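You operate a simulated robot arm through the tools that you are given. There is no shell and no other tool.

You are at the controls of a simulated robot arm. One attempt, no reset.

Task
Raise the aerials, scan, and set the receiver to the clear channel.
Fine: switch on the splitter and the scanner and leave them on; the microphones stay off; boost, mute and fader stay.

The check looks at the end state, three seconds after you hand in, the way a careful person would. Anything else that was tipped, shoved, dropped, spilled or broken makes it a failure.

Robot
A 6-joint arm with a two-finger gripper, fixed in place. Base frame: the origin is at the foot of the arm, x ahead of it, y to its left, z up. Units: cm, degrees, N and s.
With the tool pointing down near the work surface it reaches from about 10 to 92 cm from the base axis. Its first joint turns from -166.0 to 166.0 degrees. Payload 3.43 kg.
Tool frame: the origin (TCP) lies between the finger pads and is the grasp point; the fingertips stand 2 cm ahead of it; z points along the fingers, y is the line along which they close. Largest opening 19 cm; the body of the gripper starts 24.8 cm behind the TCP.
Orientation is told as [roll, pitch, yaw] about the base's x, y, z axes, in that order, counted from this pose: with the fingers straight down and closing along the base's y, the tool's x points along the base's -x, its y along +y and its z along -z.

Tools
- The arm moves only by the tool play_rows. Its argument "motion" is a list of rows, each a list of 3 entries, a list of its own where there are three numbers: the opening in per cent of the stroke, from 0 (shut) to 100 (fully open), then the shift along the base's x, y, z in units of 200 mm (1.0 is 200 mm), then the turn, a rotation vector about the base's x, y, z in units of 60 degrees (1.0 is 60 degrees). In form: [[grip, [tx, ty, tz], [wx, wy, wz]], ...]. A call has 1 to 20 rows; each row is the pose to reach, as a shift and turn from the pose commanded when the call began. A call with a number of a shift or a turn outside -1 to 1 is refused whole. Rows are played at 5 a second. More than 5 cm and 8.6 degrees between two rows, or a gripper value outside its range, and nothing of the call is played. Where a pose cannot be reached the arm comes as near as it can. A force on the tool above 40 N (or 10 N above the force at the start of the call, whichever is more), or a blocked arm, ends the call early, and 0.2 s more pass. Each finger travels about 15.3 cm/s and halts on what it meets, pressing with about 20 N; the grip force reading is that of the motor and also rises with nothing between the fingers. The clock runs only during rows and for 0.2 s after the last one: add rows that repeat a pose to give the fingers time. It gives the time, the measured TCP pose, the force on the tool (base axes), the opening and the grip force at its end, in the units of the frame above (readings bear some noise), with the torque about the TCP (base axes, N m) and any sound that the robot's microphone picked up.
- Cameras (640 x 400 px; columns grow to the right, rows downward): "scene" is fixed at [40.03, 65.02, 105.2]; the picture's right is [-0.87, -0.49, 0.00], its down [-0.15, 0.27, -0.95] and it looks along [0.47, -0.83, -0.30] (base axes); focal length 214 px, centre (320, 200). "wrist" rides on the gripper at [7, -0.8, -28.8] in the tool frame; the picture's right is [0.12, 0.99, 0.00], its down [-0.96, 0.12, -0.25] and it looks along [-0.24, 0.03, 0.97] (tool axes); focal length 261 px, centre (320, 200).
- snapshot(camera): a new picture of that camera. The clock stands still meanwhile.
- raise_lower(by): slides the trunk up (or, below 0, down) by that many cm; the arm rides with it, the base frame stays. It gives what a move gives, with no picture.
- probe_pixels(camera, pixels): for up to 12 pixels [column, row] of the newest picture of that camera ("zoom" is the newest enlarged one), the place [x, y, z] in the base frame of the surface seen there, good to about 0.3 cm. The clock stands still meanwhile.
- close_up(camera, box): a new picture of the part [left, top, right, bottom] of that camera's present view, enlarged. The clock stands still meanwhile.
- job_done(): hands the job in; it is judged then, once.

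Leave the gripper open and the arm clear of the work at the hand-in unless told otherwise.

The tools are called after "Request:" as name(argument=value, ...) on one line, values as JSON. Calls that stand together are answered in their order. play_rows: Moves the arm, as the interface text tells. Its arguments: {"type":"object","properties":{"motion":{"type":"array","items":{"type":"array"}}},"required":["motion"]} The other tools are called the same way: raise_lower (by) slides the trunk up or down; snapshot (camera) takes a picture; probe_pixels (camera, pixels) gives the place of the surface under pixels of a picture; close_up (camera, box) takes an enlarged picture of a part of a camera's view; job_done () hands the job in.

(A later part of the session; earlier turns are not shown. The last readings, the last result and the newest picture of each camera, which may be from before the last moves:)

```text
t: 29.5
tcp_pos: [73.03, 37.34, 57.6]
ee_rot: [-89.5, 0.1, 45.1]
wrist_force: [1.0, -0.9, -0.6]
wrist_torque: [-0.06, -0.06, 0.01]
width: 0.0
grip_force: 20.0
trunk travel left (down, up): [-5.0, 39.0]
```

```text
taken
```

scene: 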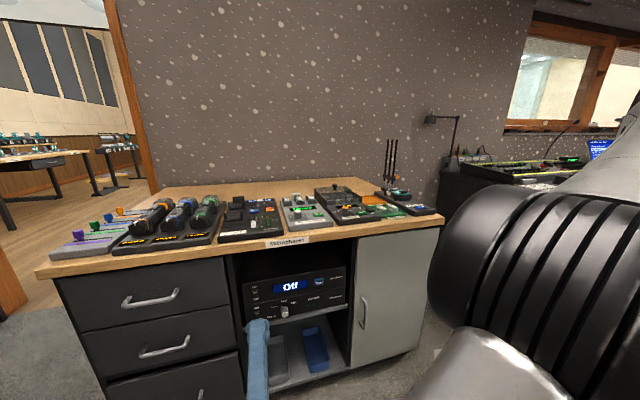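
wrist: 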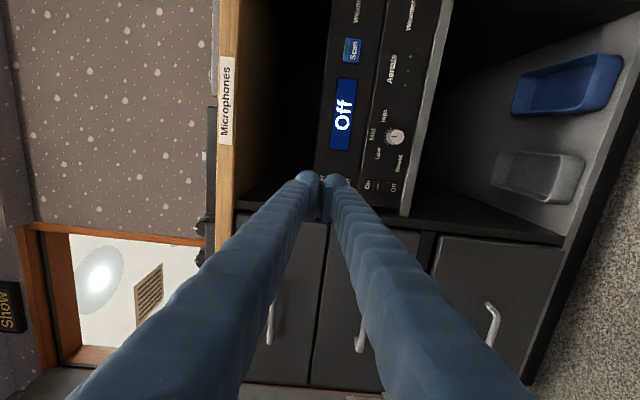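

Pose reached: the tool points level into the rack. In the wrist view the splitter switch shows at (378,186); the scanner switch is hidden behind the fingertips near (325,182). I enlarge to judge the fingertips.

Request:
close_up(camera="wrist", box=[280, 140, 420, 230])

Request:
close_up(camera="scene", box=[230, 270, 310, 345])

Request:
probe_pixels(camera="wrist", pixels=[[378, 186], [372, 186], [384, 186], [378, 193], [378, 178], [394, 136], [352, 50], [340, 115], [425, 150], [410, 20]])

```text
4.44 times, centred on (350, 185) of wrist
```

zoom: 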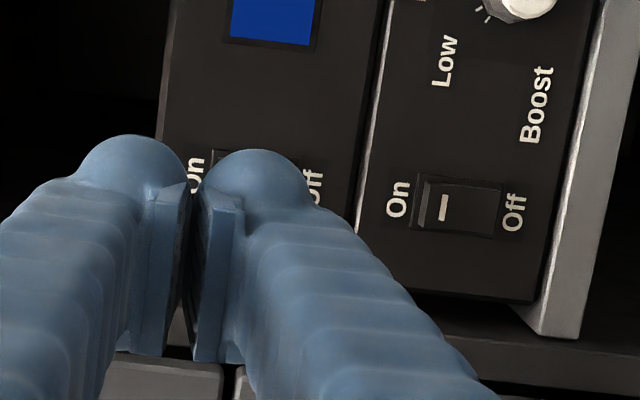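

```text
5.33 times, centred on (270, 308) of scene
```

zoom: 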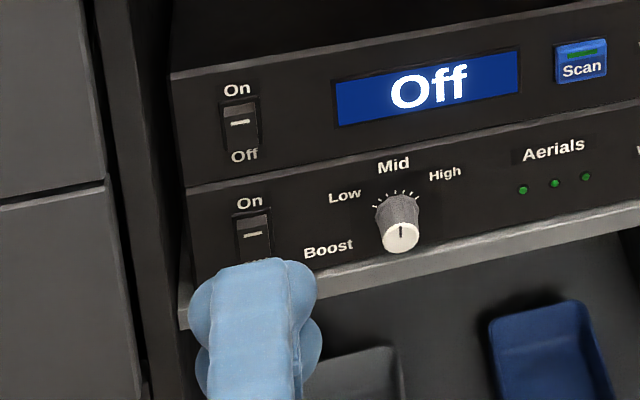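

```text
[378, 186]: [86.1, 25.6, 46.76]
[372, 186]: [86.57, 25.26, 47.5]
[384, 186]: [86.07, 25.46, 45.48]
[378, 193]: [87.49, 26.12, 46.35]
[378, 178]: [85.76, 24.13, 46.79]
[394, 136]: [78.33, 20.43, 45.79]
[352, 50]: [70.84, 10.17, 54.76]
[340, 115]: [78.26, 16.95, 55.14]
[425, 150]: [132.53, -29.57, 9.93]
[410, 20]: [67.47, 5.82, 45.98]
```

The fingers are thicker than their pads, rounded at the tip. I approach the scanner rocker to ~1.5 cm short: tip aimed at its upper (On) edge, so TCP height 57.3 with the lower finger's nose near z≈56.

Request:
play_rows(motion=[[0, [0.115, -0.1, -0.004], [0, 0, 0]], [0, [0.23, -0.2, -0.008], [0, 0, 0]], [0, [0.345, -0.3, -0.012], [0, 0, 0]], [0, [0.455, -0.395, -0.015], [0, 0, 0]], [0, [0.455, -0.395, -0.015], [0, 0, 0]]])

Request:
close_up(camera="wrist", box=[250, 130, 430, 250])

Request:
close_up(camera="scene", box=[230, 265, 310, 340])

```text
t: 30.7
tcp_pos: [82.27, 29.24, 57.4]
ee_rot: [-89.3, -0.1, 45.2]
wrist_force: [0.1, 0.2, -0.6]
wrist_torque: [-0.04, -0.05, -0.02]
width: 0.0
grip_force: 20.0
trunk travel left (down, up): [-5.0, 39.0]
```

```text
3.33 times, centred on (340, 190) of wrist
```

zoom: 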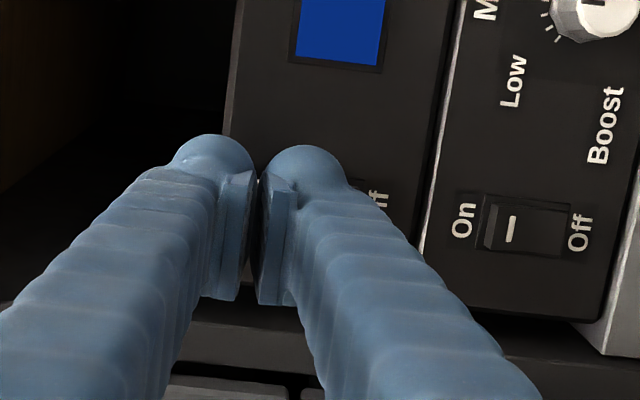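

```text
5.33 times, centred on (270, 302) of scene
```

zoom: 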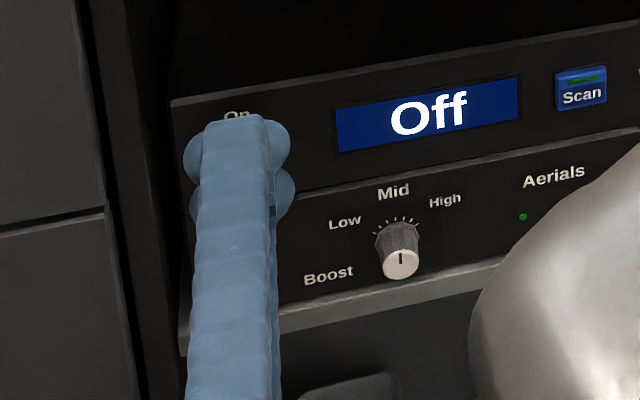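

Tip is 3 cm short and lined up with the rocker (u=68.2). I raise 3 mm so the lower finger's nose meets the On edge, then press in gently up to ~3.9 cm.

Request:
play_rows(motion=[[0, [0.05, -0.05, 0.015], [0, 0, 0]], [0, [0.0884, -0.0884, 0.015], [0, 0, 0]], [0, [0.1061, -0.1061, 0.015], [0, 0, 0]], [0, [0.1167, -0.1167, 0.015], [0, 0, 0]], [0, [0.1273, -0.1273, 0.015], [0, 0, 0]], [0, [0.1379, -0.1379, 0.015], [0, 0, 0]]])

Request:
close_up(camera="wrist", box=[250, 50, 430, 250])

Request:
close_up(camera="scene", box=[230, 265, 310, 340])

```text
t: 32.1
tcp_pos: [84.82, 26.67, 57.9]
ee_rot: [-89.5, 0.1, 45.3]
wrist_force: [-25.5, 21.6, 4.0]
wrist_torque: [0.27, 0.41, -0.06]
width: 0.02
grip_force: 20.2
trunk travel left (down, up): [-5.0, 39.0]
```

```text
2.00 times, centred on (340, 150) of wrist
```

zoom: 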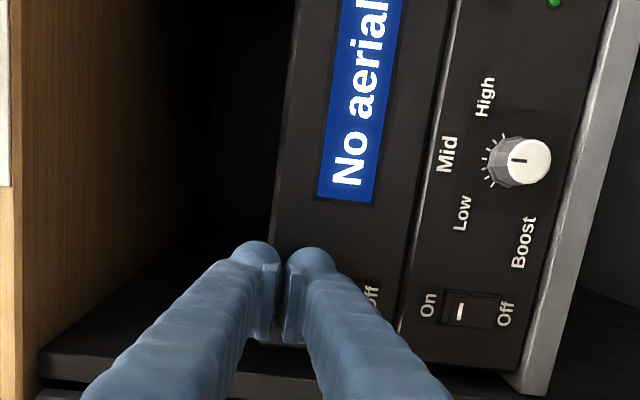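

```text
5.33 times, centred on (270, 302) of scene
```

zoom: 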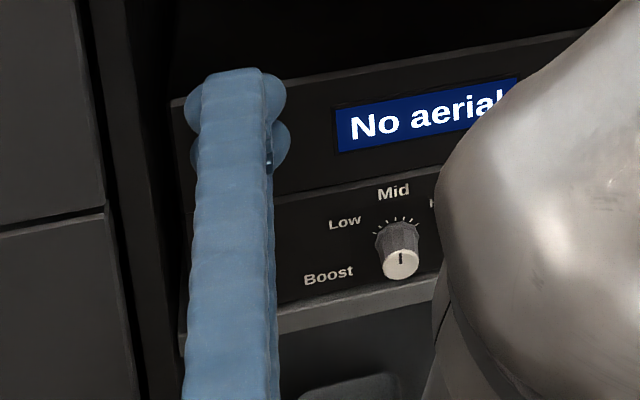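

The scanner display now shows "No aerial": it's on. I back off 4 cm, then go down 8.8 cm to the splitter rocker.

Request:
play_rows(motion=[[0, [-0.05, 0.05, 0], [0, 0, 0]], [0, [-0.1, 0.1, 0], [0, 0, 0]], [0, [-0.1414, 0.1414, 0], [0, 0, 0]], [0, [-0.1414, 0.1414, -0.15], [0, 0, 0]], [0, [-0.1414, 0.1414, -0.3], [0, 0, 0]], [0, [-0.1414, 0.1414, -0.44], [0, 0, 0]], [0, [-0.1414, 0.1414, -0.44], [0, 0, 0]]])

Request:
close_up(camera="wrist", box=[220, 50, 400, 250])

Request:
close_up(camera="scene", box=[230, 265, 310, 340])

```text
t: 33.7
tcp_pos: [82.18, 29.37, 49.06]
ee_rot: [-89.4, 0.0, 45.1]
wrist_force: [0.2, 0.0, 0.4]
wrist_torque: [-0.01, 0.02, 0.01]
width: 0.01
grip_force: 20.6
trunk travel left (down, up): [-5.0, 39.0]
```

```text
2.00 times, centred on (310, 150) of wrist
```

zoom: 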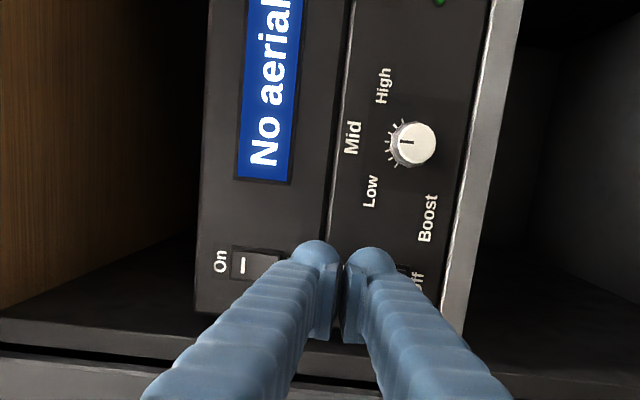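

```text
5.33 times, centred on (270, 302) of scene
```

zoom: 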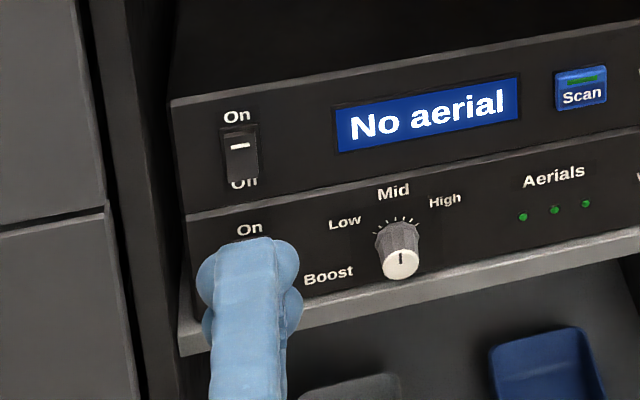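

The scanner rocker is clearly tipped to On. Now the lower finger's nose is level with the splitter's On edge; I press in the same way.

Request:
play_rows(motion=[[0, [0.05, -0.05, 0], [0, 0, 0]], [0, [0.099, -0.099, 0], [0, 0, 0]], [0, [0.1131, -0.1131, 0], [0, 0, 0]], [0, [0.1238, -0.1238, 0], [0, 0, 0]], [0, [0.1344, -0.1344, 0], [0, 0, 0]], [0, [0.1414, -0.1414, 0], [0, 0, 0]]])

Request:
close_up(camera="wrist", box=[200, 0, 400, 250])

Request:
close_up(camera="scene", box=[230, 265, 310, 340])

```text
t: 35.2
tcp_pos: [84.87, 26.85, 48.95]
ee_rot: [-89.3, 0.0, 45.2]
wrist_force: [-9.3, 5.2, 1.5]
wrist_torque: [-0.01, 0.15, -0.09]
width: 0.01
grip_force: 20.1
trunk travel left (down, up): [-5.0, 39.0]
stopped in row 6: the force on the tool passed its limit at 42 N (the readings are from after the stop); the commanded pose is now the measured one
```

```text
1.60 times, centred on (300, 125) of wrist
```

zoom: 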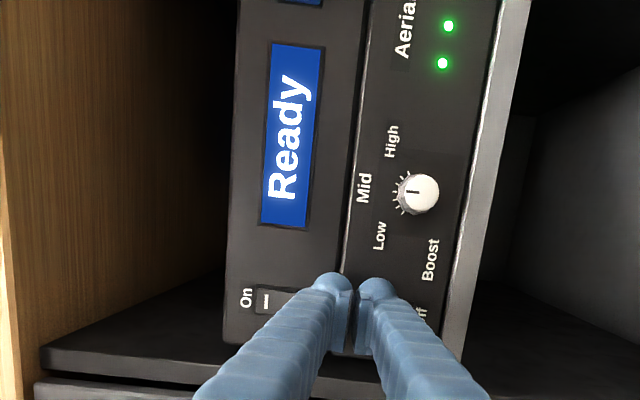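

```text
5.33 times, centred on (270, 302) of scene
```

zoom: 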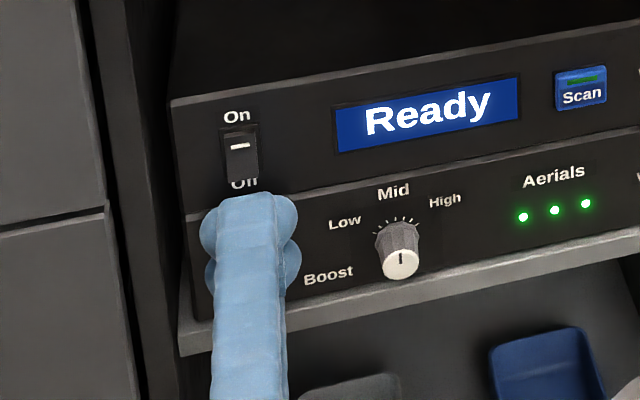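

Splitter is on: three aerial lamps lit, scanner reads "Ready". I retreat 6 cm and slide over to the Scan button at u≈46.9, z≈55.

Request:
play_rows(motion=[[0, [-0.1, 0.1, 0], [0, 0, 0]], [0, [-0.212, 0.212, 0.0], [0, 0, 0]], [0, [-0.338, 0.086, 0.064], [0, 0, 0]], [0, [-0.464, -0.04, 0.128], [0, 0, 0]], [0, [-0.59, -0.166, 0.192], [0, 0, 0]], [0, [-0.717, -0.293, 0.256], [0, 0, 0]], [0, [-0.843, -0.419, 0.32], [0, 0, 0]], [0, [-0.969, -0.545, 0.385], [0, 0, 0]], [0, [-0.969, -0.545, 0.385], [0, 0, 0]]])

Request:
snapshot(camera="wrist")

Request:
snapshot(camera="scene")

```text
t: 37.2
tcp_pos: [65.38, 15.61, 56.65]
ee_rot: [-89.4, 0.1, 45.1]
wrist_force: [-1.4, 0.1, 1.3]
wrist_torque: [0.03, 0.04, 0.03]
width: 0.0
grip_force: 19.9
trunk travel left (down, up): [-5.0, 39.0]
```

```text
taken
```

wrist: 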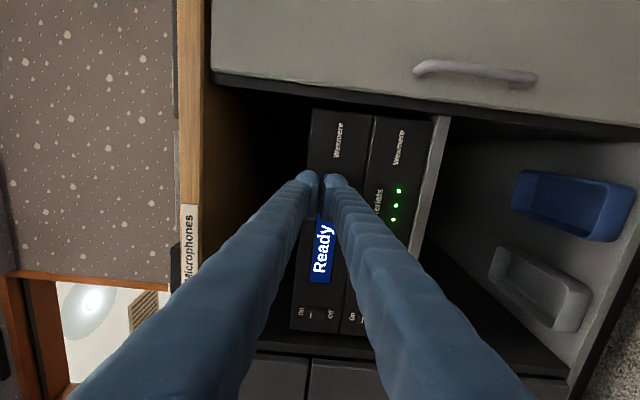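

```text
taken
```

scene: 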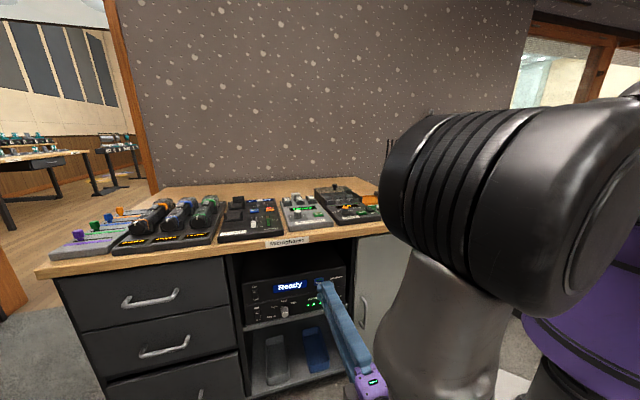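

TCP is at u=46.6, 5.6 cm in front. I check the alignment with an enlarged view.

Request:
close_up(camera="scene", box=[270, 260, 360, 330])

Request:
close_up(camera="wrist", box=[270, 130, 390, 230])

```text
5.71 times, centred on (315, 295) of scene
```

zoom: 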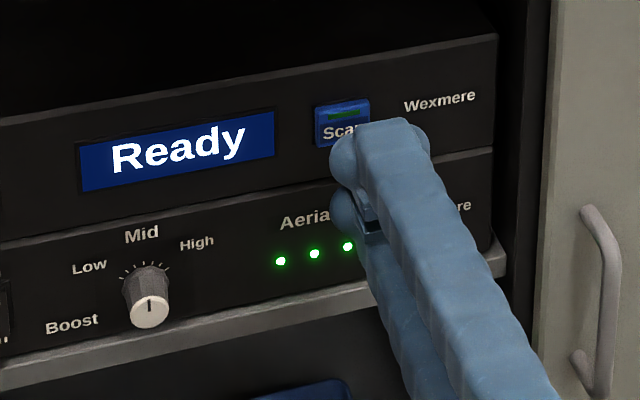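

```text
4.00 times, centred on (330, 180) of wrist
```

zoom: 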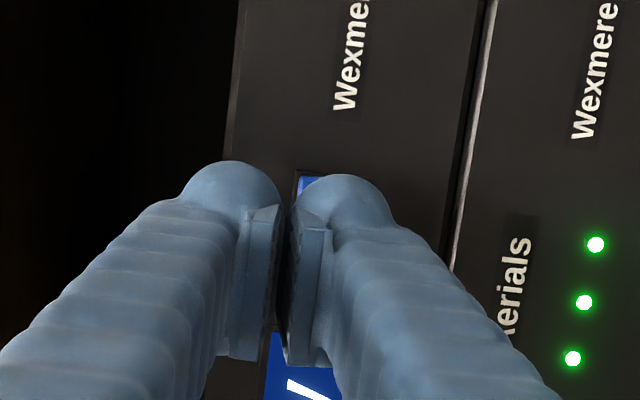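

Aligned with the button. I press in slowly, up to 6.2 cm from here.

Request:
play_rows(motion=[[0, [0.1061, -0.1061, 0], [0, 0, 0]], [0, [0.1697, -0.1697, 0], [0, 0, 0]], [0, [0.1874, -0.1874, 0], [0, 0, 0]], [0, [0.198, -0.198, 0], [0, 0, 0]], [0, [0.2086, -0.2086, 0], [0, 0, 0]], [0, [0.2192, -0.2192, 0], [0, 0, 0]]])

Request:
close_up(camera="scene", box=[270, 260, 360, 330])

```text
t: 38.6
tcp_pos: [69.79, 11.46, 56.67]
ee_rot: [-89.3, -0.1, 45.1]
wrist_force: [-6.9, 4.2, -0.1]
wrist_torque: [0.01, 0.07, -0.04]
width: 0.01
grip_force: 19.6
trunk travel left (down, up): [-5.0, 39.0]
heard: click
```

```text
5.71 times, centred on (315, 295) of scene
```

zoom: 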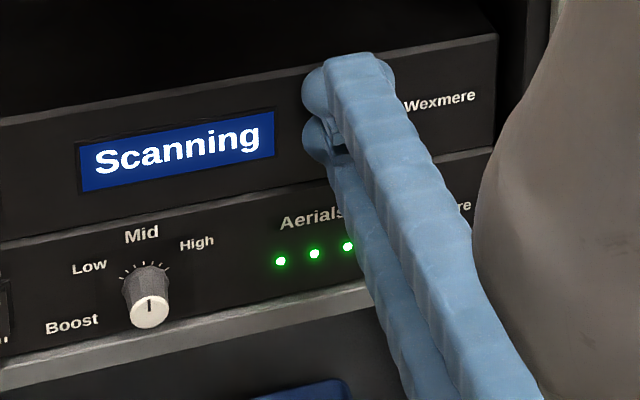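

A click, and the display says "Scanning". I back off 8 cm straight and wait for the result.

Request:
play_rows(motion=[[0, [-0.08, 0.08, 0], [0, 0, 0]], [0, [-0.18, 0.18, 0], [0, 0, 0]], [0, [-0.28, 0.28, 0], [0, 0, 0]], [0, [-0.28, 0.28, 0], [0, 0, 0]], [0, [-0.28, 0.28, 0], [0, 0, 0]], [0, [-0.28, 0.28, 0], [0, 0, 0]], [0, [-0.28, 0.28, 0], [0, 0, 0]], [0, [-0.28, 0.28, 0], [0, 0, 0]], [0, [-0.28, 0.28, 0], [0, 0, 0]], [0, [-0.28, 0.28, 0], [0, 0, 0]], [0, [-0.28, 0.28, 0], [0, 0, 0]], [0, [-0.28, 0.28, 0], [0, 0, 0]], [0, [-0.28, 0.28, 0], [0, 0, 0]]])

Request:
close_up(camera="scene", box=[240, 260, 350, 330])

```text
t: 41.4
tcp_pos: [64.2, 17.16, 56.77]
ee_rot: [-89.4, 0.0, 45.2]
wrist_force: [-0.9, 1.1, 0.0]
wrist_torque: [-0.02, -0.01, 0.0]
width: 0.0
grip_force: 19.8
trunk travel left (down, up): [-5.0, 39.0]
```

```text
5.71 times, centred on (295, 295) of scene
```

zoom: 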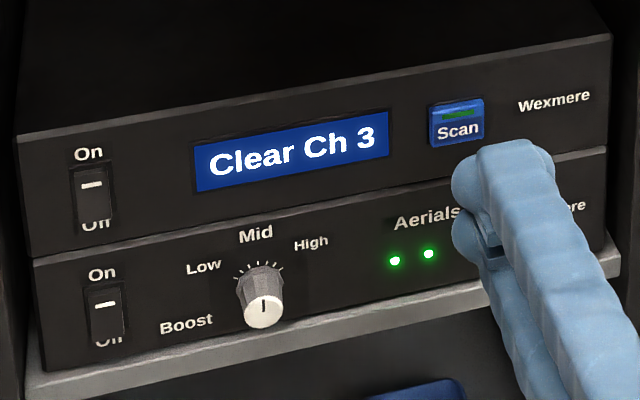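

The scanner reads "Clear Ch 3"; both rockers are On and boost still points to Mid. Next I pull back from the rack and tilt the tool upright again.

Request:
play_rows(motion=[[0, [-0.12, 0.12, 0], [0, 0, 0]], [0, [-0.24, 0.24, 0], [0, 0, 0]], [0, [-0.34, 0.32, 0.04], [0.0884, 0.0884, 0]], [0, [-0.4, 0.36, 0.1], [0.1768, 0.1768, 0]], [0, [-0.44, 0.4, 0.17], [0.265, 0.265, 0]], [0, [-0.48, 0.42, 0.25], [0.3535, 0.3535, 0]], [0, [-0.5, 0.42, 0.33], [0.442, 0.442, 0]], [0, [-0.52, 0.42, 0.42], [0.53, 0.53, 0]], [0, [-0.52, 0.42, 0.42], [0.53, 0.53, 0]]])

Request:
play_rows(motion=[[0, [0, 0, 0.1], [0.0884, 0.0884, 0]], [0, [0, 0, 0.2], [0.1768, 0.1768, 0]], [0, [0, 0, 0.3], [0.265, 0.265, 0]], [0, [0, 0, 0.4], [0.3535, 0.3535, 0]], [0, [0, 0, 0.5], [0.442, 0.442, 0]], [0, [0, 0, 0.6], [0.53, 0.53, 0]], [0, [0, 0, 0.6], [0.53, 0.53, 0]]])

Request:
snapshot(camera="scene")

```text
t: 43.4
tcp_pos: [53.74, 25.51, 65.03]
ee_rot: [-44.3, -0.1, 45.2]
wrist_force: [-0.8, -0.3, 0.8]
wrist_torque: [0.08, 0.02, 0.03]
width: 0.02
grip_force: 19.4
trunk travel left (down, up): [-5.0, 39.0]
```

```text
t: 45.0
tcp_pos: [53.89, 25.54, 77.32]
ee_rot: [0.7, -0.2, 45.0]
wrist_force: [0.2, -1.1, -1.0]
wrist_torque: [0.09, 0.06, -0.01]
width: 0.0
grip_force: 19.9
trunk travel left (down, up): [-5.0, 39.0]
```

```text
taken
```

scene: 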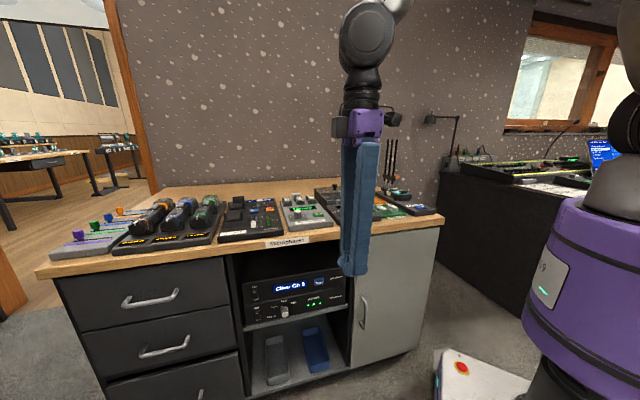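

Tool is upright in front of the table. I raise the trunk 25 cm again before going over the desk.

Request:
raise_lower(by=25)

Request:
snapshot(camera="wrist")

Request:
close_up(camera="scene", box=[210, 185, 300, 250])

```text
t: 47.5
tcp_pos: [53.85, 25.62, 102.13]
ee_rot: [0.6, -0.1, 44.9]
wrist_force: [-0.1, 0.0, 0.3]
wrist_torque: [0.01, 0.0, 0.01]
width: 0.01
grip_force: 20.3
trunk travel left (down, up): [-30.0, 14.0]
```

```text
taken
```

wrist: 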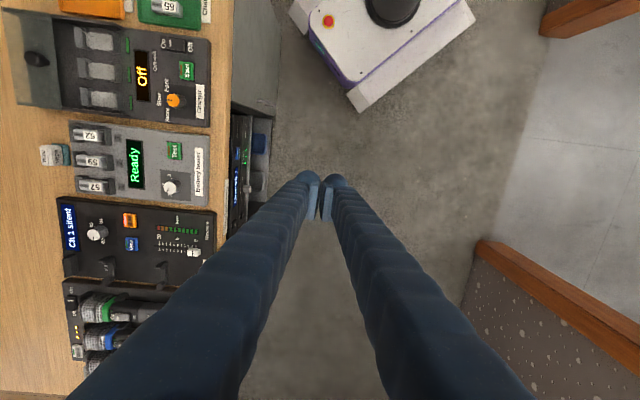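

```text
6.15 times, centred on (255, 218) of scene
```

zoom: 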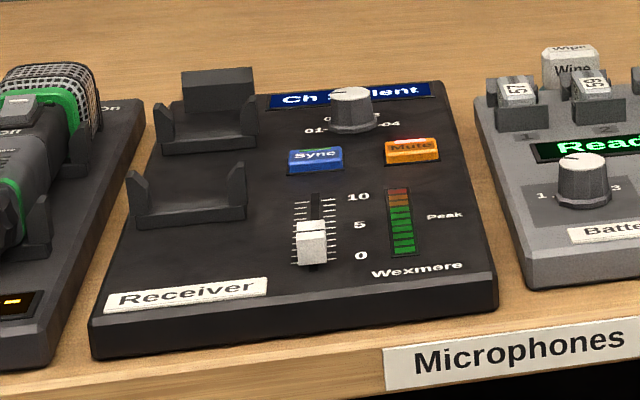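

The receiver now reads "Ch 1 silent". Its knob is at (97,234) in the wrist view. I enlarge it to see the channel scale.

Request:
close_up(camera="wrist", box=[50, 195, 220, 285])

Request:
close_up(camera="wrist", box=[70, 205, 130, 265])

Request:
close_up(camera="scene", box=[245, 190, 280, 212])

Request:
probe_pixels(camera="wrist", pixels=[[97, 234], [93, 234], [101, 234], [85, 234], [130, 220], [130, 243], [70, 240], [110, 265], [195, 253], [150, 215], [64, 203], [214, 215]])

```text
3.76 times, centred on (135, 240) of wrist
```

zoom: 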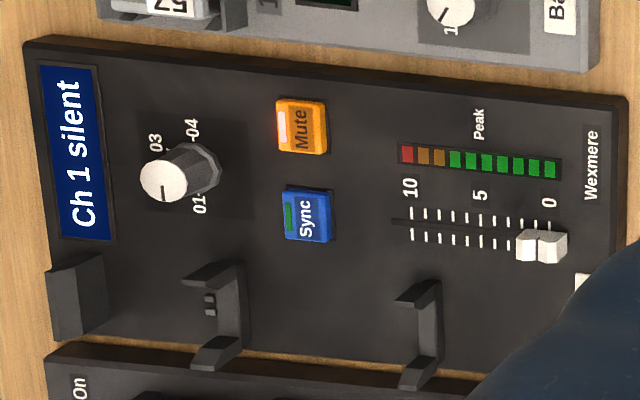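

```text
6.67 times, centred on (100, 235) of wrist
```

zoom: 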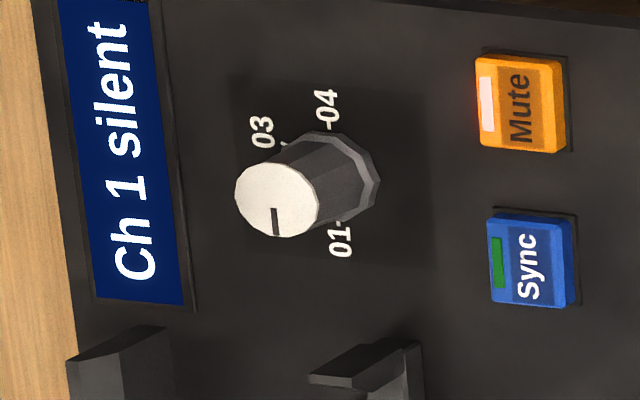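

```text
16.00 times, centred on (262, 201) of scene
```

zoom: 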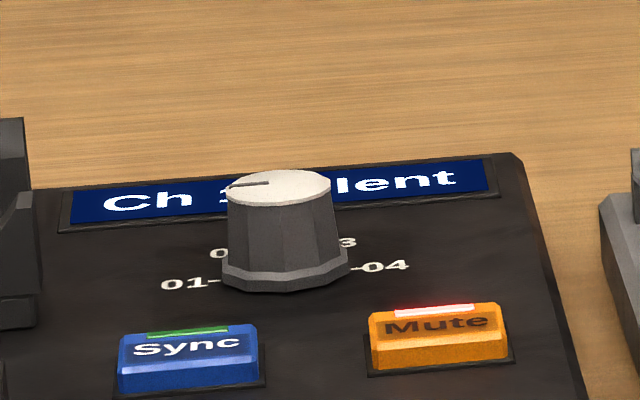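

```text
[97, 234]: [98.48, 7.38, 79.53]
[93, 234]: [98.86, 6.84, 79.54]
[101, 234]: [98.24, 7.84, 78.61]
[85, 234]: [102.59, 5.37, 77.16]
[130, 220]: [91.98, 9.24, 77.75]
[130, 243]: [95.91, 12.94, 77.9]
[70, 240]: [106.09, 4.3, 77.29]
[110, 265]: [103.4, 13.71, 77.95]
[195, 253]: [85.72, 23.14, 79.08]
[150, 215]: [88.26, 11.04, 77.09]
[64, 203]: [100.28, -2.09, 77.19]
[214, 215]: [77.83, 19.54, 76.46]
```

The knob points to 01; the scale runs 01–02–03–04 clockwise, so 03 is about 120° clockwise. The knob top is at (98.5,7.4,79.5), radius ~99, beyond straight-down reach, so I'll tilt the tool ~20° outward and turn about the vertical in two grasps. First I move over with yaw 34°, gripper opening to 35 %.

Request:
play_rows(motion=[[10, [0.2, -0.05, 0], [0, 0, -0.036]], [20, [0.4, -0.1, 0], [0, 0, -0.071]], [30, [0.6, -0.15, 0], [0, 0, -0.107]], [35, [0.8, -0.2, 0], [0, 0, -0.142]], [35, [1.0, -0.25, 0], [0, 0, -0.178]], [35, [1.0, -0.25, 0], [0, 0, -0.178]]])

Request:
play_rows(motion=[[35, [0.13, -0.07, 0], [0.0376, -0.055, 0]], [35, [0.26, -0.14, 0], [0.0752, -0.11, 0]], [35, [0.39, -0.21, 0], [0.113, -0.165, 0]], [35, [0.52, -0.28, 0], [0.15, -0.22, 0]], [35, [0.65, -0.35, 0], [0.188, -0.275, 0]], [35, [0.65, -0.35, 0], [0.188, -0.275, 0]]])

Request:
snapshot(camera="wrist")

Request:
snapshot(camera="scene")

```text
t: 48.9
tcp_pos: [73.76, 20.46, 102.09]
ee_rot: [0.5, -0.2, 34.3]
wrist_force: [-0.5, 0.1, 1.2]
wrist_torque: [0.01, -0.02, -0.02]
width: 6.63
grip_force: 0.1
trunk travel left (down, up): [-30.0, 14.0]
```

```text
t: 50.3
tcp_pos: [86.81, 13.48, 102.12]
ee_rot: [0.6, -20.2, 34.3]
wrist_force: [0.2, -1.0, -0.2]
wrist_torque: [0.05, -0.03, 0.0]
width: 6.65
grip_force: 0.0
trunk travel left (down, up): [-30.0, 14.0]
```

```text
taken
```

wrist: 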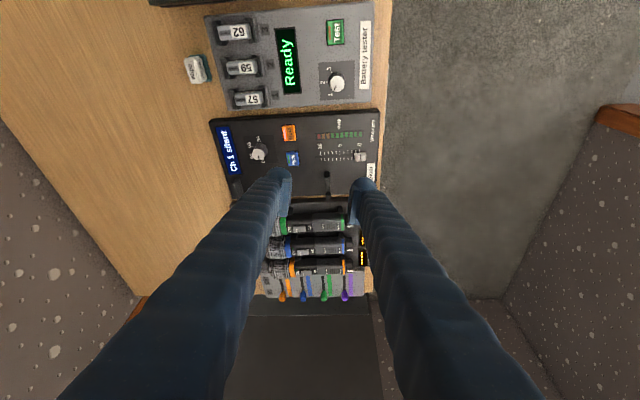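

```text
taken
```

scene: 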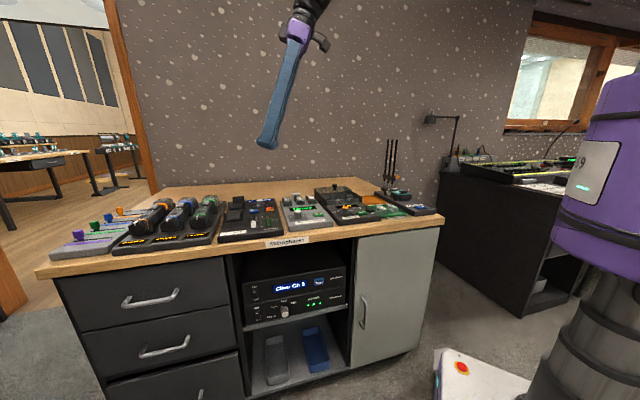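

The knob is at about (260,154) in the wrist view. I enlarge and measure it.

Request:
close_up(camera="wrist", box=[205, 105, 385, 205])

Request:
probe_pixels(camera="zoom", pixels=[[185, 172], [165, 172], [203, 172], [185, 155], [185, 188], [210, 172], [185, 130], [235, 215], [120, 235], [300, 100], [310, 190], [150, 140]])

```text
3.56 times, centred on (295, 155) of wrist
```

zoom: 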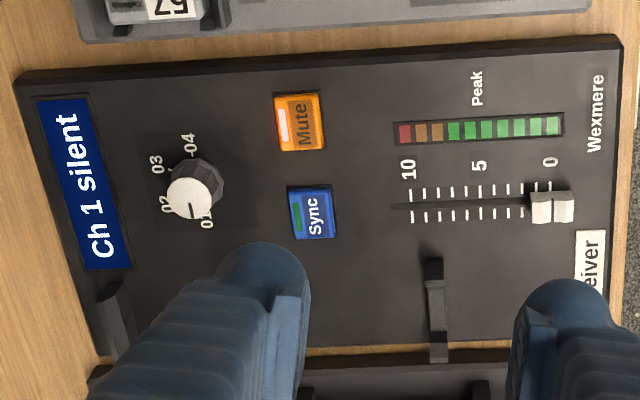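

```text
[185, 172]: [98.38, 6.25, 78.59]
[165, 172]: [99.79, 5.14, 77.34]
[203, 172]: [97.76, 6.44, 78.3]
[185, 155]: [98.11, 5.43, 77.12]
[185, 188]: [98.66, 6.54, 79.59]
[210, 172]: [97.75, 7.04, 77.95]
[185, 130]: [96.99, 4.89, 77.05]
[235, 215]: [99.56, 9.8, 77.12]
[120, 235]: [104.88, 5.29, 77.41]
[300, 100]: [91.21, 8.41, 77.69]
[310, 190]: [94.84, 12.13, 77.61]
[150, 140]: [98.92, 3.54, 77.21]
```

I probe around the white top disc of the knob (centre near (192,198) in the enlarged view) for its exact centre.

Request:
probe_pixels(camera="zoom", pixels=[[192, 198], [172, 198], [211, 198], [192, 181], [192, 215], [178, 186], [206, 210], [178, 210], [206, 186], [208, 168], [175, 168], [200, 164]])

```text
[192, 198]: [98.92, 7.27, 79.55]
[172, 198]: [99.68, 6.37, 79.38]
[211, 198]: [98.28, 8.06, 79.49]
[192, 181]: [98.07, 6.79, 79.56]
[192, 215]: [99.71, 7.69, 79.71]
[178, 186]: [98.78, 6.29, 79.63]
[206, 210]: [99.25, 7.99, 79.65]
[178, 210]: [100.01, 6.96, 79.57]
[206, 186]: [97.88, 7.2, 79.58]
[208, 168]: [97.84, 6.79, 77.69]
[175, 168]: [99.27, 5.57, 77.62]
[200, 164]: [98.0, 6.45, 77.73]
```

The knob's axis is at (98.95,7.17), top at z=79.57, top radius ~1.15 cm. The Sync button edge is only ~4.8 cm away toward the front, so I use a narrow opening (22 % ≈ 4.2 cm). I go to a hover 5 cm above.

Request:
play_rows(motion=[[30, [0.12, -0.063, -0.15], [0, 0, 0]], [26, [0.25, -0.13, -0.32], [0, 0, 0]], [22, [0.37, -0.19, -0.5], [0, 0, 0]], [22, [0.49, -0.255, -0.69], [0, 0, 0]], [22, [0.6075, -0.3155, -0.88], [0, 0, 0]], [22, [0.6075, -0.3155, -0.88], [0, 0, 0]]])

Request:
snapshot(camera="wrist")

Request:
close_up(camera="wrist", box=[230, 130, 410, 240])

Request:
close_up(camera="scene", box=[210, 150, 310, 245])

```text
t: 51.7
tcp_pos: [99.06, 6.89, 84.36]
ee_rot: [0.5, -20.2, 34.3]
wrist_force: [-0.7, -0.8, 0.4]
wrist_torque: [0.01, 0.01, 0.03]
width: 4.19
grip_force: 0.1
trunk travel left (down, up): [-30.0, 14.0]
```

```text
taken
```

wrist: 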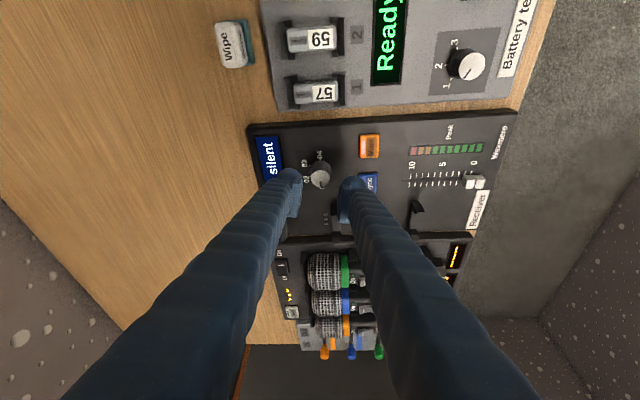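

```text
3.56 times, centred on (320, 185) of wrist
```

zoom: 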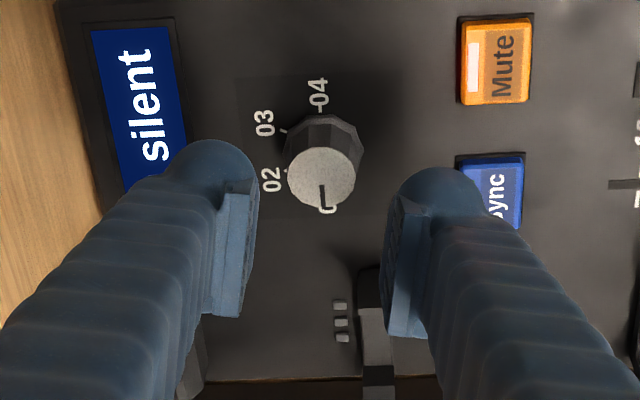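

```text
4.21 times, centred on (260, 198) of scene
```

zoom: 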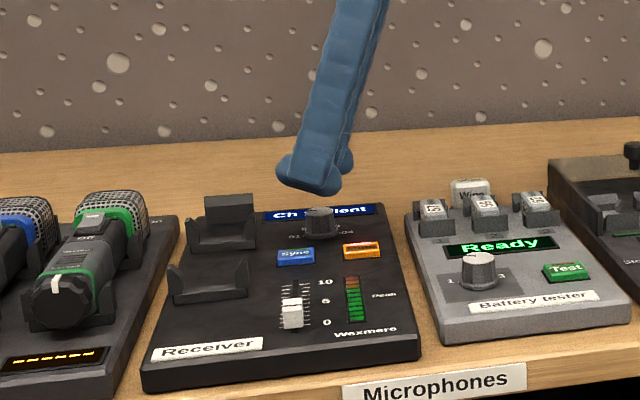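

The knob sits between the fingers, a bit toward the left finger. I probe its top from this closer view.

Request:
probe_pixels(camera="zoom", pixels=[[320, 178], [290, 178], [352, 178], [320, 150], [320, 203], [300, 160], [340, 197], [300, 197], [342, 160], [323, 120], [470, 180], [485, 160]])

```text
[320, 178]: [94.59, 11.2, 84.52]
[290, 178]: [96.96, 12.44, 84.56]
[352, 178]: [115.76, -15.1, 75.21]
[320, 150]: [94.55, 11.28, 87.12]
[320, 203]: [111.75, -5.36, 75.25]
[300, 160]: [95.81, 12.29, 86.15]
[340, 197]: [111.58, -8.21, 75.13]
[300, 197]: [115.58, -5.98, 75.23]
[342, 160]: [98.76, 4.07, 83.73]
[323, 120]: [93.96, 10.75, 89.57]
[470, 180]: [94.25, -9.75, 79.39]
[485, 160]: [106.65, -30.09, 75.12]
```

The newest enlargement was the scene one, so those points were elsewhere. I retake the wrist enlargement and probe it.

Request:
close_up(camera="wrist", box=[230, 130, 410, 240])

Request:
probe_pixels(camera="zoom", pixels=[[320, 178], [292, 178], [350, 178], [320, 152], [320, 203], [301, 160], [340, 197], [300, 197], [341, 160], [323, 120], [470, 170], [490, 160]])

```text
3.56 times, centred on (320, 185) of wrist
```

zoom: 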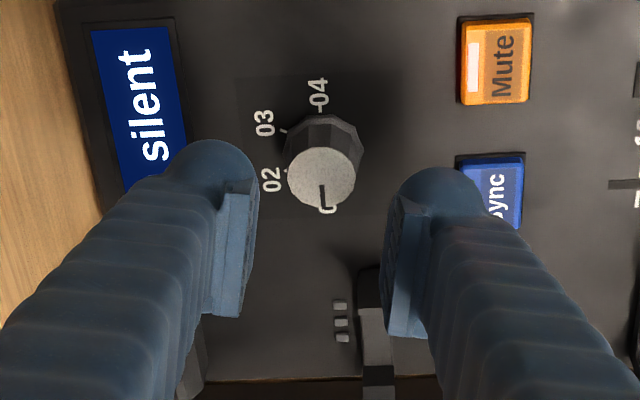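

```text
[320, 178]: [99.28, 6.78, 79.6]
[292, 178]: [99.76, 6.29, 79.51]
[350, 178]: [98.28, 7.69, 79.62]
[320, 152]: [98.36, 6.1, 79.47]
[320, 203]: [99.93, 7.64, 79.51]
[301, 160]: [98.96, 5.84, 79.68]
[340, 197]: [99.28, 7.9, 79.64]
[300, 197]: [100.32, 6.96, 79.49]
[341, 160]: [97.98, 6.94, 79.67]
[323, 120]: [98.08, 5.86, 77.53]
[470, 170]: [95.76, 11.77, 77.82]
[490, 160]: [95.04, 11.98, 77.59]
```

The centre is (99.11,6.92); TCP is at (99.06,6.89): well centred. I go straight down 4.6 cm, then close on the knob.

Request:
play_rows(motion=[[22, [0, 0, -0.08], [0, 0, 0]], [22, [0, 0, -0.16], [0, 0, 0]], [22, [0, 0, -0.2], [0, 0, 0]], [22, [0.001, 0, -0.23], [0, 0, 0]], [22, [0.001, 0, -0.23], [0, 0, 0]]])

Request:
close_up(camera="wrist", box=[230, 130, 410, 240])

```text
t: 52.9
tcp_pos: [99.01, 7.12, 79.8]
ee_rot: [0.5, -20.0, 34.4]
wrist_force: [-0.2, 0.7, -0.3]
wrist_torque: [0.02, 0.0, 0.03]
width: 4.19
grip_force: 0.1
trunk travel left (down, up): [-30.0, 14.0]
```

```text
3.56 times, centred on (320, 185) of wrist
```

zoom: 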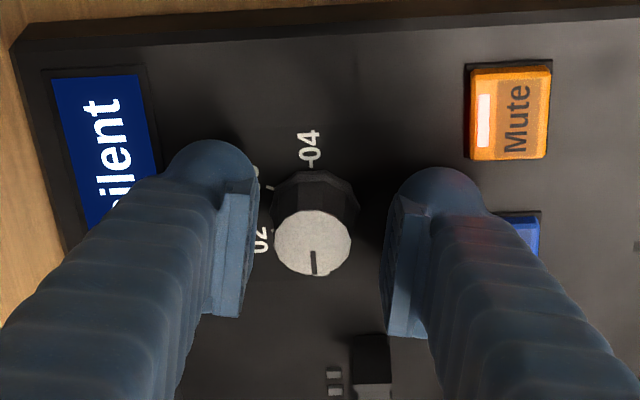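

Contact-free at z=79.8; the knob lies ~2 mm toward the left finger. I shift that little and close.

Request:
play_rows(motion=[[22, [0.005, -0.008, 0], [0, 0, 0]], [17, [0.005, -0.008, 0], [0, 0, 0]], [13, [0.005, -0.008, 0], [0, 0, 0]], [8, [0.005, -0.008, 0], [0, 0, 0]], [5, [0.005, -0.008, 0], [0, 0, 0]], [5, [0.005, -0.008, 0], [0, 0, 0]]])

Request:
close_up(camera="wrist", box=[230, 130, 410, 240])

```text
t: 54.3
tcp_pos: [99.25, 6.95, 79.8]
ee_rot: [0.5, -20.0, 34.3]
wrist_force: [3.4, -3.1, 0.3]
wrist_torque: [0.01, -0.07, -0.13]
width: 2.4
grip_force: 44.7
trunk travel left (down, up): [-30.0, 14.0]
```

```text
3.56 times, centred on (320, 185) of wrist
```

zoom: 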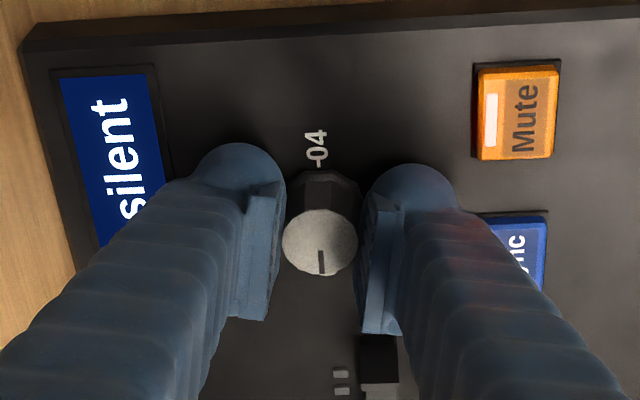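

The knob is gripped (width 2.4 cm). I turn clockwise about the vertical by 60° in 6° steps.

Request:
play_rows(motion=[[5, [0, 0, 0], [0, 0, -0.1]], [5, [0, 0, 0], [0, 0, -0.2]], [5, [0, 0, 0], [0, 0, -0.3]], [5, [0, 0, 0], [0, 0, -0.4]], [5, [0, 0, 0], [0, 0, -0.5]], [5, [0, 0, 0], [0, 0, -0.6]], [5, [0, 0, 0], [0, 0, -0.7]], [5, [0, 0, 0], [0, 0, -0.8]], [5, [0, 0, 0], [0, 0, -0.9]], [5, [0, 0, 0], [0, 0, -1.0]], [5, [0, 0, 0], [0, 0, -1.0]]])

Request:
snapshot(camera="wrist")

Request:
close_up(camera="wrist", box=[230, 130, 410, 240])

Request:
close_up(camera="scene", box=[210, 165, 310, 245])

```text
t: 56.7
tcp_pos: [99.16, 7.1, 79.86]
ee_rot: [0.5, -20.1, -25.7]
wrist_force: [9.3, 1.0, -4.5]
wrist_torque: [-0.16, -0.4, -0.02]
width: 2.42
grip_force: 45.1
trunk travel left (down, up): [-30.0, 14.0]
```

```text
taken
```

wrist: 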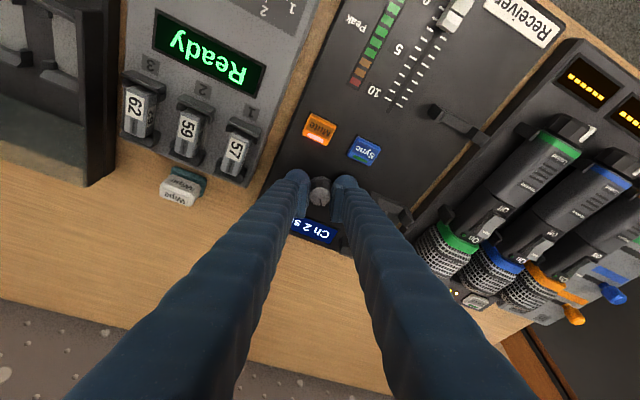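

```text
3.56 times, centred on (320, 185) of wrist
```

zoom: 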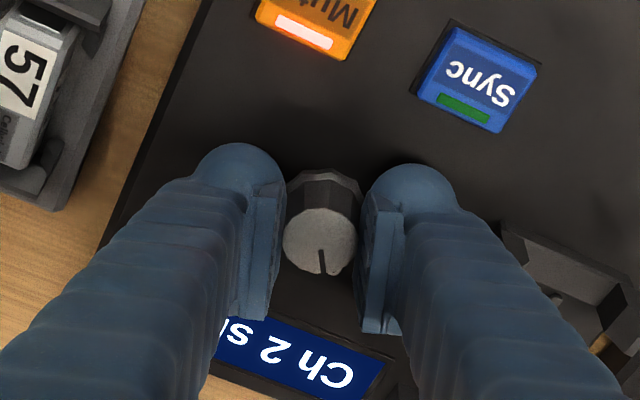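

```text
5.00 times, centred on (260, 205) of scene
```

zoom: 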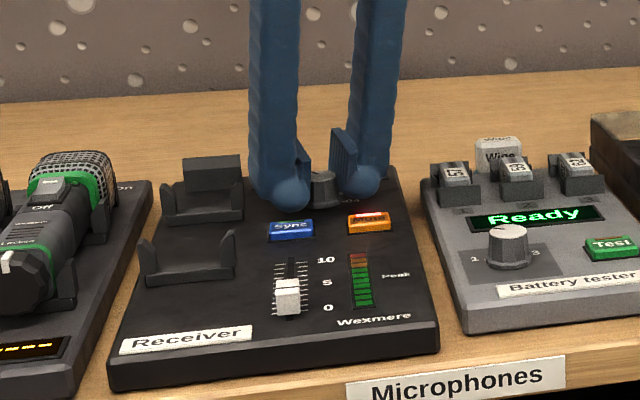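

The receiver now shows "Ch 2". I release, lift 4 cm, turn back +60° in the air and look for the second grasp.

Request:
play_rows(motion=[[12, [0, 0, 0], [0, 0, 0]], [18, [0, 0, 0], [0, 0, 0]], [22, [0, 0, 0], [0, 0, 0]], [22, [0, 0, 0], [0, 0, 0]], [22, [0, 0, 0.06], [0, 0, 0]], [22, [0, 0, 0.13], [0, 0, 0]], [22, [0, 0, 0.2], [0, 0, 0]], [22, [0, 0, 0.22], [0, 0, 0.12]], [22, [0, 0, 0.22], [0, 0, 0.25]], [22, [0, 0, 0.22], [0, 0, 0.38]], [22, [0, 0, 0.22], [0, 0, 0.5]], [22, [0, 0, 0.22], [0, 0, 0.63]], [22, [0, 0, 0.22], [0, 0, 0.76]], [22, [0, 0, 0.22], [0, 0, 0.88]], [22, [0, 0, 0.22], [0, 0, 1.0]], [22, [0, 0, 0.22], [0, 0, 1.0]]])

Request:
snapshot(camera="wrist")

Request:
close_up(camera="wrist", box=[230, 130, 410, 240])

```text
t: 60.1
tcp_pos: [99.17, 7.07, 84.38]
ee_rot: [0.6, -20.0, 34.4]
wrist_force: [-0.3, -0.2, 0.8]
wrist_torque: [0.05, -0.01, 0.03]
width: 4.18
grip_force: 0.1
trunk travel left (down, up): [-30.0, 14.0]
```

```text
taken
```

wrist: 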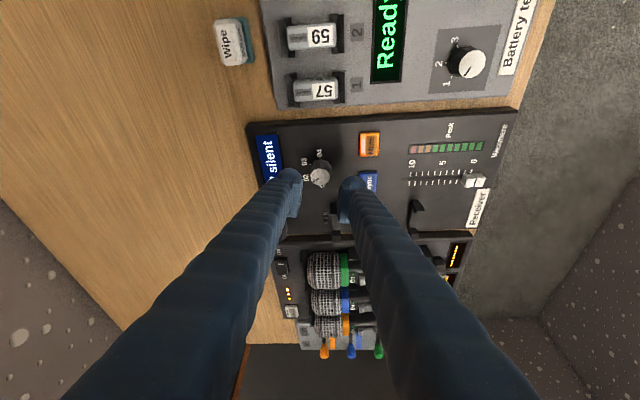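

```text
3.56 times, centred on (320, 185) of wrist
```

zoom: 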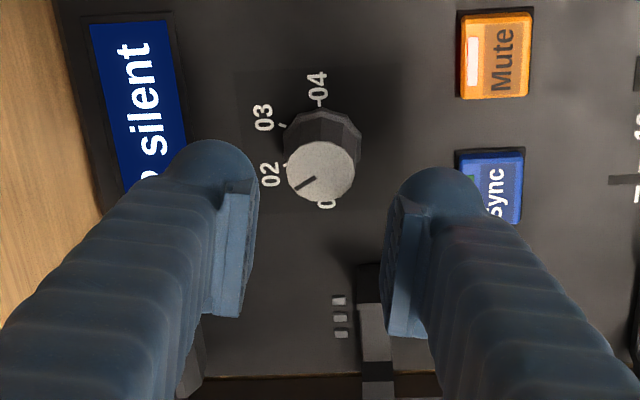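

The pointer has moved one step (now to 02). I descend to the same grasp place and close again.

Request:
play_rows(motion=[[22, [0, 0, -0.08], [0, 0, 0]], [22, [0, 0, -0.16], [0, 0, 0]], [22, [0, 0, -0.22], [0, 0, 0]], [22, [0, 0, -0.22], [0, 0, 0]], [17, [0, 0, -0.22], [0, 0, 0]], [13, [0, 0, -0.22], [0, 0, 0]], [8, [0, 0, -0.22], [0, 0, 0]], [5, [0, 0, -0.22], [0, 0, 0]], [5, [0, 0, -0.22], [0, 0, 0]]])

Request:
close_up(camera="wrist", box=[230, 130, 410, 240])

```text
t: 62.1
tcp_pos: [99.15, 6.96, 79.92]
ee_rot: [0.6, -20.1, 34.3]
wrist_force: [8.2, -9.3, -0.6]
wrist_torque: [-0.1, -0.1, -0.03]
width: 2.42
grip_force: 43.9
trunk travel left (down, up): [-30.0, 14.0]
```

```text
3.56 times, centred on (320, 185) of wrist
```

zoom: 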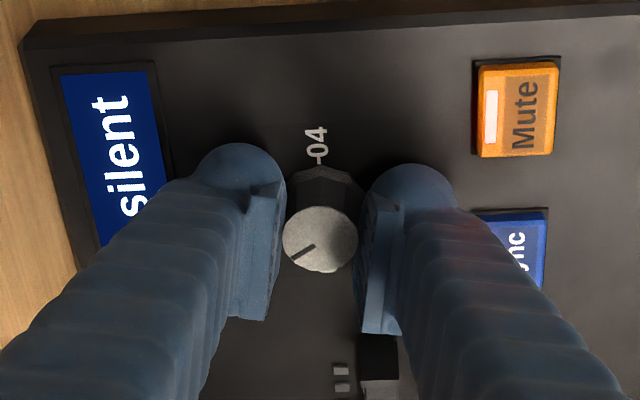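

Gripped again (2.42 cm). I turn another 60° clockwise.

Request:
play_rows(motion=[[5, [0, 0, 0], [0, 0, -0.1]], [5, [0, 0, 0], [0, 0, -0.2]], [5, [0, 0, 0], [0, 0, -0.3]], [5, [0, 0, 0], [0, 0, -0.4]], [5, [0, 0, 0], [0, 0, -0.5]], [5, [0, 0, 0], [0, 0, -0.6]], [5, [0, 0, 0], [0, 0, -0.7]], [5, [0, 0, 0], [0, 0, -0.8]], [5, [0, 0, 0], [0, 0, -0.9]], [5, [0, 0, 0], [0, 0, -1.0]], [5, [0, 0, 0], [0, 0, -1.0]]])

Request:
close_up(camera="wrist", box=[230, 130, 410, 260])

```text
t: 64.5
tcp_pos: [99.2, 7.06, 79.99]
ee_rot: [0.6, -20.2, -25.7]
wrist_force: [16.0, -5.3, 10.2]
wrist_torque: [-0.32, -0.59, 0.0]
width: 2.4
grip_force: 45.1
trunk travel left (down, up): [-30.0, 14.0]
```

```text
3.08 times, centred on (320, 195) of wrist
```

zoom: 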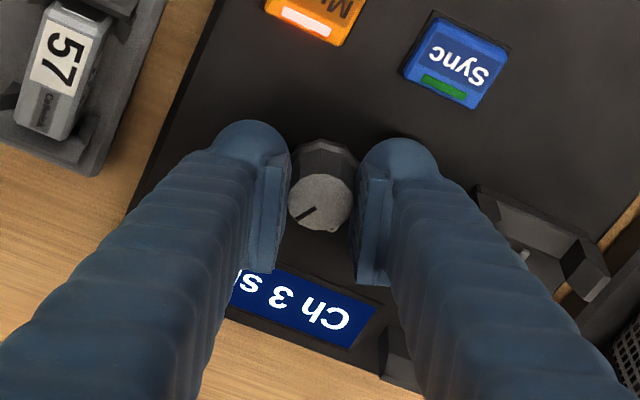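

The display reads "Ch 3 …". I release and lift straight up.

Request:
play_rows(motion=[[12, [0, 0, 0], [0, 0, 0]], [18, [0, 0, 0], [0, 0, 0]], [22, [0, 0, 0], [0, 0, 0]], [22, [0, 0, 0], [0, 0, 0]], [22, [0, 0, 0.06], [0, 0, 0]], [22, [0, 0, 0.13], [0, 0, 0]], [22, [0, 0, 0.25], [0, 0, 0]], [22, [0, 0, 0.45], [0, 0, 0]], [22, [0, 0, 0.65], [0, 0, 0]], [22, [0, 0, 0.65], [0, 0, 0]]])

Request:
snapshot(camera="wrist")

Request:
close_up(camera="wrist", box=[250, 80, 410, 240])

Request:
close_up(camera="scene", box=[210, 165, 310, 245])

```text
t: 66.7
tcp_pos: [99.22, 6.96, 92.83]
ee_rot: [0.4, -20.1, -25.7]
wrist_force: [0.0, 0.1, -0.7]
wrist_torque: [0.01, -0.04, 0.01]
width: 4.18
grip_force: 0.0
trunk travel left (down, up): [-30.0, 14.0]
```

```text
taken
```

wrist: 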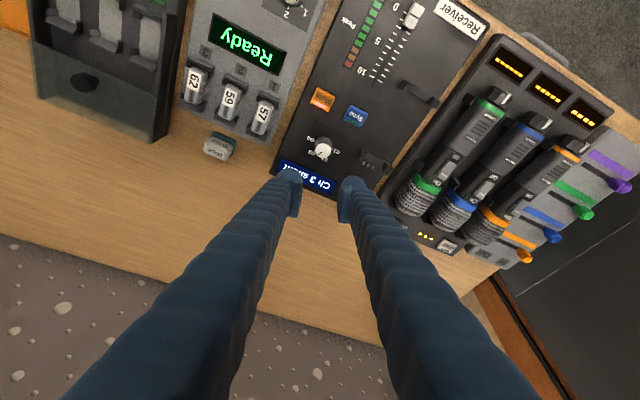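

```text
2.50 times, centred on (330, 160) of wrist
```

zoom: 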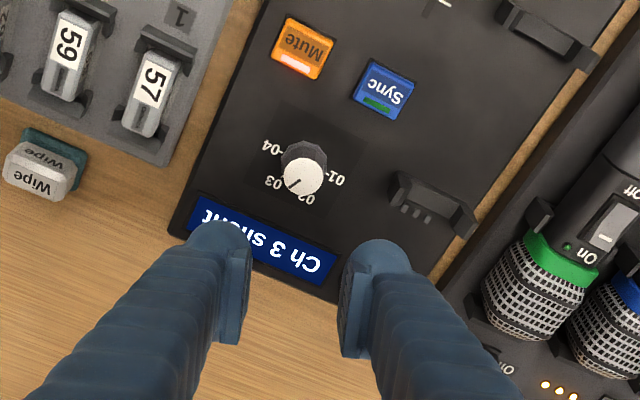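

```text
5.00 times, centred on (260, 205) of scene
```

zoom: 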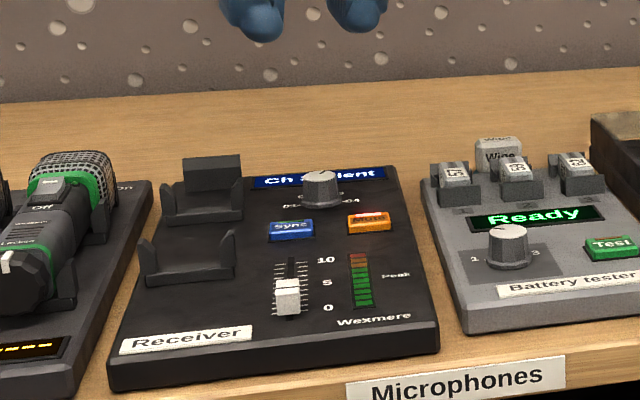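

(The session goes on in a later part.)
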